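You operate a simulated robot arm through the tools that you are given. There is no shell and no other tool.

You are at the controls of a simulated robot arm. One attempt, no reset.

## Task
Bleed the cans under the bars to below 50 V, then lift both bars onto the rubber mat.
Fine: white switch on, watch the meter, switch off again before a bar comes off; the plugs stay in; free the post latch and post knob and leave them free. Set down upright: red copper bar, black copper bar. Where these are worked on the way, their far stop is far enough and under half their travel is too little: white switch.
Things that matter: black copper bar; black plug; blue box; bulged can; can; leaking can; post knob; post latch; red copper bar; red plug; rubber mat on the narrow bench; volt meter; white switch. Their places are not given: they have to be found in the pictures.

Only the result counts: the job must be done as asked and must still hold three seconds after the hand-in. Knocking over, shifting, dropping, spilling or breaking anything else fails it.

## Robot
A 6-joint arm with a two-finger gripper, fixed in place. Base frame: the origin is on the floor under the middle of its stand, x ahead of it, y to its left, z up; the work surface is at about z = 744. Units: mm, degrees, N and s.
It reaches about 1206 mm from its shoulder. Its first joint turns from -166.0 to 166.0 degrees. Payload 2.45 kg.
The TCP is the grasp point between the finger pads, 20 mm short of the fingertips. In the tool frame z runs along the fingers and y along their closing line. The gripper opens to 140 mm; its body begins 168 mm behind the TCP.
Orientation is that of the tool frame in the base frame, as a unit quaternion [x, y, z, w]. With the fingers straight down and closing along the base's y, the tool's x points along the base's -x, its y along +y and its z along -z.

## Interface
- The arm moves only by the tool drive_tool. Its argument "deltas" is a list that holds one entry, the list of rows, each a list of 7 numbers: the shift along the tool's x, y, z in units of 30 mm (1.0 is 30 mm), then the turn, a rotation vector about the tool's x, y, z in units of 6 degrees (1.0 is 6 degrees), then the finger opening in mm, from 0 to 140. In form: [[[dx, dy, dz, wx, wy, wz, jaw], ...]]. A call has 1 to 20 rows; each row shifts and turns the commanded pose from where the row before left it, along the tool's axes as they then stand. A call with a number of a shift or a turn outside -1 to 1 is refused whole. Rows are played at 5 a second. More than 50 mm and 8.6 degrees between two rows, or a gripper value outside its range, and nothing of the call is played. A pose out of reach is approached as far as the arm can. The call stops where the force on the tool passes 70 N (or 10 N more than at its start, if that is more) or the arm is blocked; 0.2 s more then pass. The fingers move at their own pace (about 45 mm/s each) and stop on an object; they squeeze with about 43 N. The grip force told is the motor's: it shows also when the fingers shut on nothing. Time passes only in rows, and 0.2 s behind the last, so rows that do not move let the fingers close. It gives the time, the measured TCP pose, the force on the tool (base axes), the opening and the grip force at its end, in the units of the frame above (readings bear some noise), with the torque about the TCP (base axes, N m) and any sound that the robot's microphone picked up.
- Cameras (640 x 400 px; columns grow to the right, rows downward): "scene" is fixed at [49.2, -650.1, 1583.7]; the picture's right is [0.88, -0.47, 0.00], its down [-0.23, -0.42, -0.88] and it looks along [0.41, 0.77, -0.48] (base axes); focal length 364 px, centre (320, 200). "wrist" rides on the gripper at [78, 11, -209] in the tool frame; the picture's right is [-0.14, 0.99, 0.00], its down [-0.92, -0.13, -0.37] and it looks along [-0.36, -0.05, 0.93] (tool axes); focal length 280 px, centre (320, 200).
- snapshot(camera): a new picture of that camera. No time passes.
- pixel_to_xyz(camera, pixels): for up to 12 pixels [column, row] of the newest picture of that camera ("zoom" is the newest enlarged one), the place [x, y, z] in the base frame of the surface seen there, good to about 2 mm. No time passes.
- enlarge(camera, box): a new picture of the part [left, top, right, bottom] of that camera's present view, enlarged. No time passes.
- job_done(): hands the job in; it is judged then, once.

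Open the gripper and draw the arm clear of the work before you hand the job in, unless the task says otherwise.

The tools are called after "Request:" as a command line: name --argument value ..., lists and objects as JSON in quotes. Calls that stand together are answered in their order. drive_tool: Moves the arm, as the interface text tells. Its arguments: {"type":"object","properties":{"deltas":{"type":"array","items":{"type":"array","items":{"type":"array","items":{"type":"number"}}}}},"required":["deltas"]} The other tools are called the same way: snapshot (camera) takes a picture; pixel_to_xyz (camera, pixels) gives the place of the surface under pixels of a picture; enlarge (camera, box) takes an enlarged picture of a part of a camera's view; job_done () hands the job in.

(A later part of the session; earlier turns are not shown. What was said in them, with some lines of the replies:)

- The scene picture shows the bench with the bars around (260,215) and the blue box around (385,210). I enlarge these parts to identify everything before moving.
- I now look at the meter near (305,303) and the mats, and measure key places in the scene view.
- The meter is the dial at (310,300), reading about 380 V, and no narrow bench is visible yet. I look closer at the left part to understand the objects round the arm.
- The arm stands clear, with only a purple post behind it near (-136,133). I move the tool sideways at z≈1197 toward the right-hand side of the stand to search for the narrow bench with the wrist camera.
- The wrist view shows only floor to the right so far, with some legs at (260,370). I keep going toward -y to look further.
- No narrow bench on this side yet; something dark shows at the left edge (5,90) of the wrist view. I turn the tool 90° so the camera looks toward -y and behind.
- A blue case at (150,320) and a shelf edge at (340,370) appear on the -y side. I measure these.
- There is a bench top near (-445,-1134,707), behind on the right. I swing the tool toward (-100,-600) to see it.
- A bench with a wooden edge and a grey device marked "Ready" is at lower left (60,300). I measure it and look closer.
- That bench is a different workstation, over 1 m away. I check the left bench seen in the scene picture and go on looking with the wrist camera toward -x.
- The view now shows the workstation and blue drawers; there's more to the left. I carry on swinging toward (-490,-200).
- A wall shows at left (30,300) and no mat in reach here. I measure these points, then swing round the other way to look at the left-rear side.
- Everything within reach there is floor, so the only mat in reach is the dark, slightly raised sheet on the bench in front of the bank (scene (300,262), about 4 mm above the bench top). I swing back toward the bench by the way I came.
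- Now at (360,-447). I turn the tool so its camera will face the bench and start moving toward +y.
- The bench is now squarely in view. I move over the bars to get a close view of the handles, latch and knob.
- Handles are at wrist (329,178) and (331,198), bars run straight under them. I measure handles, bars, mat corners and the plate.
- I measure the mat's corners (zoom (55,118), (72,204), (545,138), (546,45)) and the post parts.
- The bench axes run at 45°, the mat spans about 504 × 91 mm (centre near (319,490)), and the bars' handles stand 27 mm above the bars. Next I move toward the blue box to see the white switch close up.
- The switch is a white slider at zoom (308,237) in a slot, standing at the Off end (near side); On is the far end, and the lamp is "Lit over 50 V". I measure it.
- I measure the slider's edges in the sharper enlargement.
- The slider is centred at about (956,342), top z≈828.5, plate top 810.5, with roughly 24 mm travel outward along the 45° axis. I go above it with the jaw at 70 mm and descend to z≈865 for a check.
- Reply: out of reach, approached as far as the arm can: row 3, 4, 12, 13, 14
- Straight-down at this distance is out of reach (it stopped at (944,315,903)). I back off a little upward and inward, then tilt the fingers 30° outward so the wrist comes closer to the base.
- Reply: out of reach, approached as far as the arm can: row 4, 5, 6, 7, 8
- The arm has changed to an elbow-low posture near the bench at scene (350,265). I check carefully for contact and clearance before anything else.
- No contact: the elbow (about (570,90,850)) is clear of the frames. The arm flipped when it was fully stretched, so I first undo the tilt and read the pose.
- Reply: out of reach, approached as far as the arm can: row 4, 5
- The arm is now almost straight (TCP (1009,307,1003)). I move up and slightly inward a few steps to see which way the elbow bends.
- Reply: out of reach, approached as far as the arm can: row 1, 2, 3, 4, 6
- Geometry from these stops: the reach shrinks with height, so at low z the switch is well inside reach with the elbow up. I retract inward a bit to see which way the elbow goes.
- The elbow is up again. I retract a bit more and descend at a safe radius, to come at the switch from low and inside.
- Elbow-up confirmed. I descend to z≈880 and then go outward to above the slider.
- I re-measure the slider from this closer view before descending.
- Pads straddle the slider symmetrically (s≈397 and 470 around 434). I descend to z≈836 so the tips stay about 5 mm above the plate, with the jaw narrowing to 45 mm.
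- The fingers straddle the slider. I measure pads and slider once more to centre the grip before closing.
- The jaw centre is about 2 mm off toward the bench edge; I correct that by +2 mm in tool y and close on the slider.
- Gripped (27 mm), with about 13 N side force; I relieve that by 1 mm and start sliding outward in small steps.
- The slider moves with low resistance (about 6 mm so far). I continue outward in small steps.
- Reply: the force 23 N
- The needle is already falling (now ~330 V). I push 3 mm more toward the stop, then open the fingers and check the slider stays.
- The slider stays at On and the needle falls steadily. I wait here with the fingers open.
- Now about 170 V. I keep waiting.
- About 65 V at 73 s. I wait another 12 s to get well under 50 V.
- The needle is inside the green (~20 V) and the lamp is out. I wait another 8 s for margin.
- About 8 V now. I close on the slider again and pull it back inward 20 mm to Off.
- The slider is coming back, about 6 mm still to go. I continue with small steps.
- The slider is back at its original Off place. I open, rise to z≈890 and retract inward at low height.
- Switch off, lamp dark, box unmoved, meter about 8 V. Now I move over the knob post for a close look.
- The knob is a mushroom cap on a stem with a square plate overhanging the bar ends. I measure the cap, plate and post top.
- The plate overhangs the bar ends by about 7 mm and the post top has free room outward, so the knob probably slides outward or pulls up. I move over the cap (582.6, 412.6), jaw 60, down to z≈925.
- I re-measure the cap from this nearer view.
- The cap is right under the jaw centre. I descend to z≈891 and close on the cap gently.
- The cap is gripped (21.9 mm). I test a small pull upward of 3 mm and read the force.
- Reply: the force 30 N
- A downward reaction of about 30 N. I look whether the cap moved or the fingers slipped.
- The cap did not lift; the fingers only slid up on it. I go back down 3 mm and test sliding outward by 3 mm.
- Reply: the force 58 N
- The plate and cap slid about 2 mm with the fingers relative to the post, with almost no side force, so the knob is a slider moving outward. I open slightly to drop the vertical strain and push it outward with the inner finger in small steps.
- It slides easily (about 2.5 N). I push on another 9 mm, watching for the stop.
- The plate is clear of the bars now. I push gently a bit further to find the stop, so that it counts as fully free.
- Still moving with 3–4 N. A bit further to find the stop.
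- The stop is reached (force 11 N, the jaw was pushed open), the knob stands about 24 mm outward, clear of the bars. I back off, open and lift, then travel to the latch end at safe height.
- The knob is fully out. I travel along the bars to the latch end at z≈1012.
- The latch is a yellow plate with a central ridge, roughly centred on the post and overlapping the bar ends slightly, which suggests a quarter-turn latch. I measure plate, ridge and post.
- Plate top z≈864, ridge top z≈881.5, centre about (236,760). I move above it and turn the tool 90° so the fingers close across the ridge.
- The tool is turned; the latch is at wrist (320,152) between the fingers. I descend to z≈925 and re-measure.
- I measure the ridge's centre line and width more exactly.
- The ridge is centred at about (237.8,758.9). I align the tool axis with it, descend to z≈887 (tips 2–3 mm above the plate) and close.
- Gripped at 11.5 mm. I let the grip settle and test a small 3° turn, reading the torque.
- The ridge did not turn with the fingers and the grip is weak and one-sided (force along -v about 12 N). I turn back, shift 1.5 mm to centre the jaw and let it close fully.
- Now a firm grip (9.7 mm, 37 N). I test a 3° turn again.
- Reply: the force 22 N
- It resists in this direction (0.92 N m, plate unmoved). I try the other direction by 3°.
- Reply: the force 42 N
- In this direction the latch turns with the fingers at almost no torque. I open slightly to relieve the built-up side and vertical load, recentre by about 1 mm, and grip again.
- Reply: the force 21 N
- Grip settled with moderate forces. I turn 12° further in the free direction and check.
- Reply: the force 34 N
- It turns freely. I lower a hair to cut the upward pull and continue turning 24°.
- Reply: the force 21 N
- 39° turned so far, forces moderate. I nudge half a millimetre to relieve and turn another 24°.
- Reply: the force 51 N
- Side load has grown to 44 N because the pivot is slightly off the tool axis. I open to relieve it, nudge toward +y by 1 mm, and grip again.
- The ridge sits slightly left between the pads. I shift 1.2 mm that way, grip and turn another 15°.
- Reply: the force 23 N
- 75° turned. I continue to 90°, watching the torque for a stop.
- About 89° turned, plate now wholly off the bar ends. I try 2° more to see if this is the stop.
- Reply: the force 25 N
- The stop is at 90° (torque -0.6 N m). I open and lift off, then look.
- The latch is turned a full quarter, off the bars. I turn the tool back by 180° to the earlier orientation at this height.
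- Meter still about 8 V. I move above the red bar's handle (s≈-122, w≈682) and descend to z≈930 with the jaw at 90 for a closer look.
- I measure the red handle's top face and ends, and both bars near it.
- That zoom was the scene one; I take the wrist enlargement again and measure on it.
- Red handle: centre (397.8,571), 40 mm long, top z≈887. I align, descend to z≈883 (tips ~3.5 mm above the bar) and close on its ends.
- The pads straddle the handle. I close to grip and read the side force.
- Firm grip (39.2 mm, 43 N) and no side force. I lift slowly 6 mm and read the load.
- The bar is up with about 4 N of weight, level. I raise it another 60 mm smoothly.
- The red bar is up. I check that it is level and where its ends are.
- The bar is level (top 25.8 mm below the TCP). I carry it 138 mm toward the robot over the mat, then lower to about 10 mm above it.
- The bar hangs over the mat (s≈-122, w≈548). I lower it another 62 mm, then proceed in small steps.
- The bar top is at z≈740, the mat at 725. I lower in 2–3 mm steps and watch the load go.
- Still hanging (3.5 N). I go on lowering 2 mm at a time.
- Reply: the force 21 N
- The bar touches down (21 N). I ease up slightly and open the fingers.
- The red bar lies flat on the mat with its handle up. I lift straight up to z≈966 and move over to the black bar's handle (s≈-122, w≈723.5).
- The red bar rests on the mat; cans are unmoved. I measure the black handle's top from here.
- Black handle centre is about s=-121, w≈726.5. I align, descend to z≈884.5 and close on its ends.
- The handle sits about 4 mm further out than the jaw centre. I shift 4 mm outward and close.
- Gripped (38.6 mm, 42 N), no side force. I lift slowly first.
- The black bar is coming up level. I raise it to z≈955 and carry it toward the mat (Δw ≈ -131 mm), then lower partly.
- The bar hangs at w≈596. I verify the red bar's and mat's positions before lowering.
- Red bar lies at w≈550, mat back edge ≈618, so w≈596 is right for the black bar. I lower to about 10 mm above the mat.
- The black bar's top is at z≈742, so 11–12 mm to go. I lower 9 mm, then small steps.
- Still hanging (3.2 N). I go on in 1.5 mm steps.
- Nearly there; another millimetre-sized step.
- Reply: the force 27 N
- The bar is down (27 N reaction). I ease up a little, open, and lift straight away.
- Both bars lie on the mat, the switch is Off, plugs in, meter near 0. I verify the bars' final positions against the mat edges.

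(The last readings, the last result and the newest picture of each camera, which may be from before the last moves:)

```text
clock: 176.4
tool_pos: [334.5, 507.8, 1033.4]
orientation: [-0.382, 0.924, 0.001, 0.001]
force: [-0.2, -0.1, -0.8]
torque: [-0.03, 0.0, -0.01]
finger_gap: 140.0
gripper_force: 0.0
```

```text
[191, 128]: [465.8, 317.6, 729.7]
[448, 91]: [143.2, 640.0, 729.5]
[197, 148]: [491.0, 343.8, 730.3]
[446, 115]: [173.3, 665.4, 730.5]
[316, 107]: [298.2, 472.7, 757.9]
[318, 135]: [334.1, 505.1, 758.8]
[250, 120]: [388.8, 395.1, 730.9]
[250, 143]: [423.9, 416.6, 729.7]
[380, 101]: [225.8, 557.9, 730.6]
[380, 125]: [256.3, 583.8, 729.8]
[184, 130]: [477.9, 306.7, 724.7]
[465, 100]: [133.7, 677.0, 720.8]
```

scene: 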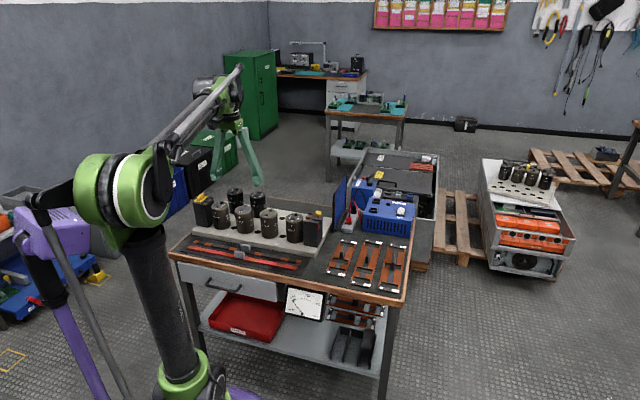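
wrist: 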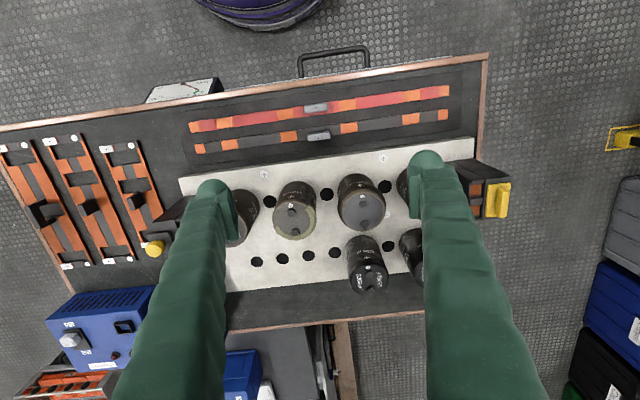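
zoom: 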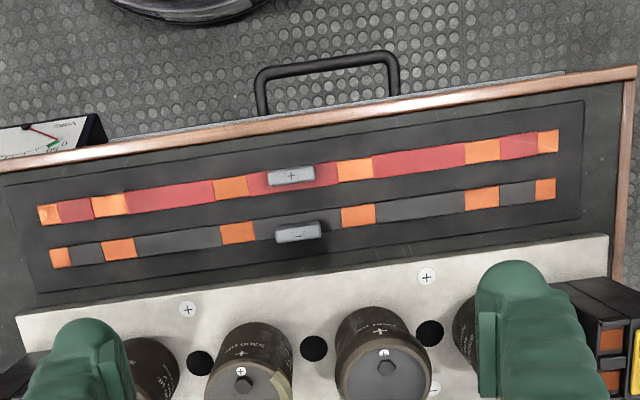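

Both bars lie flat (top z≈730 everywhere), wholly inside the mat. I draw the open gripper further up and clear before handing in.

Request:
drive_tool --deltas '[[[0, 0, -1, 0, 0, 0, 140], [0, 0, -1, 0, 0, 0, 140], [0, 0, -1, 0, 0, 0, 140], [0, 0, 0, 0, 0, 0, 140], [0, 0, 0, 0, 0, 0, 140]]]'

Request:
snapshot --camera "scene"

Request:
enlarge --camera "scene" --box '[170, 180, 430, 330]'

```text
clock: 177.6
tool_pos: [336.7, 508.4, 1123.4]
orientation: [-0.383, 0.924, 0.001, 0.0]
force: [0.2, 0.4, 0.0]
torque: [-0.04, 0.02, 0.0]
finger_gap: 140.0
gripper_force: 0.1
```

```text
taken
```

scene: 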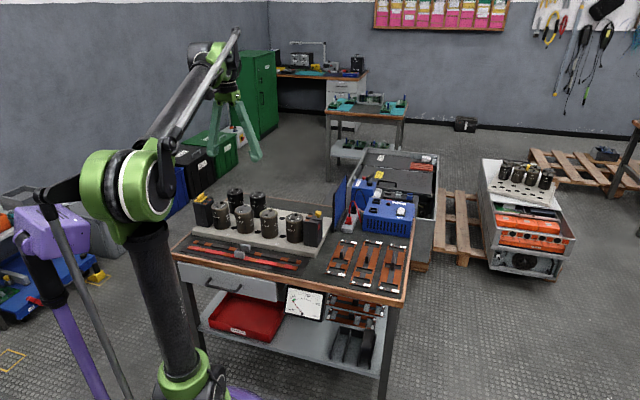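

```text
2.46 times, centred on (300, 255) of scene
```

zoom: 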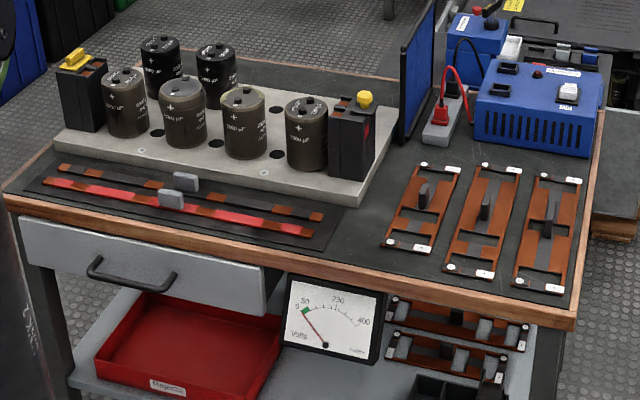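

Everything is as asked: both bars upright on the mat, switch Off, plugs in, latch and knob free, needle in the green, nothing else shifted, gripper open and clear. I hand the job in.

Request:
job_done

```text
The job is handed in.
```

The job is done and handed in. The cans are bled to nearly 0 V, and both bars lie flat on the rubber mat with their handles up. I have no verdict back from the hand-in yet.

- **Bleeding:** I slid the white switch on and watched the meter fall from about 380 V to about 8 V. Then I slid it back to its original Off position before lifting either bar. The "Lit over 50 V" lamp is dark, and the last reading was near 0 V.
- **Post latch and post knob:** The latch is turned a quarter turn to its stop. The knob is slid outward about 24 mm to its stop. Both are clear of the bar ends and left that way.
- **Bars:** The red bar is nearer the robot and the black bar nearer the cans. Both lie fully inside the mat.
- **Plugs and surroundings:** Both plugs are still in. The cans and the blue box look unmoved in the last pictures.
- **Arm:** The gripper is open and about 400 mm above the bench. Early on, while fully stretched toward the switch, the arm flipped to an elbow-low posture near the bench. I saw no contact and brought it back before continuing.

I took the dark mat in front of the cans to be the one on the "narrow bench". It was the only rubber mat I found within reach.
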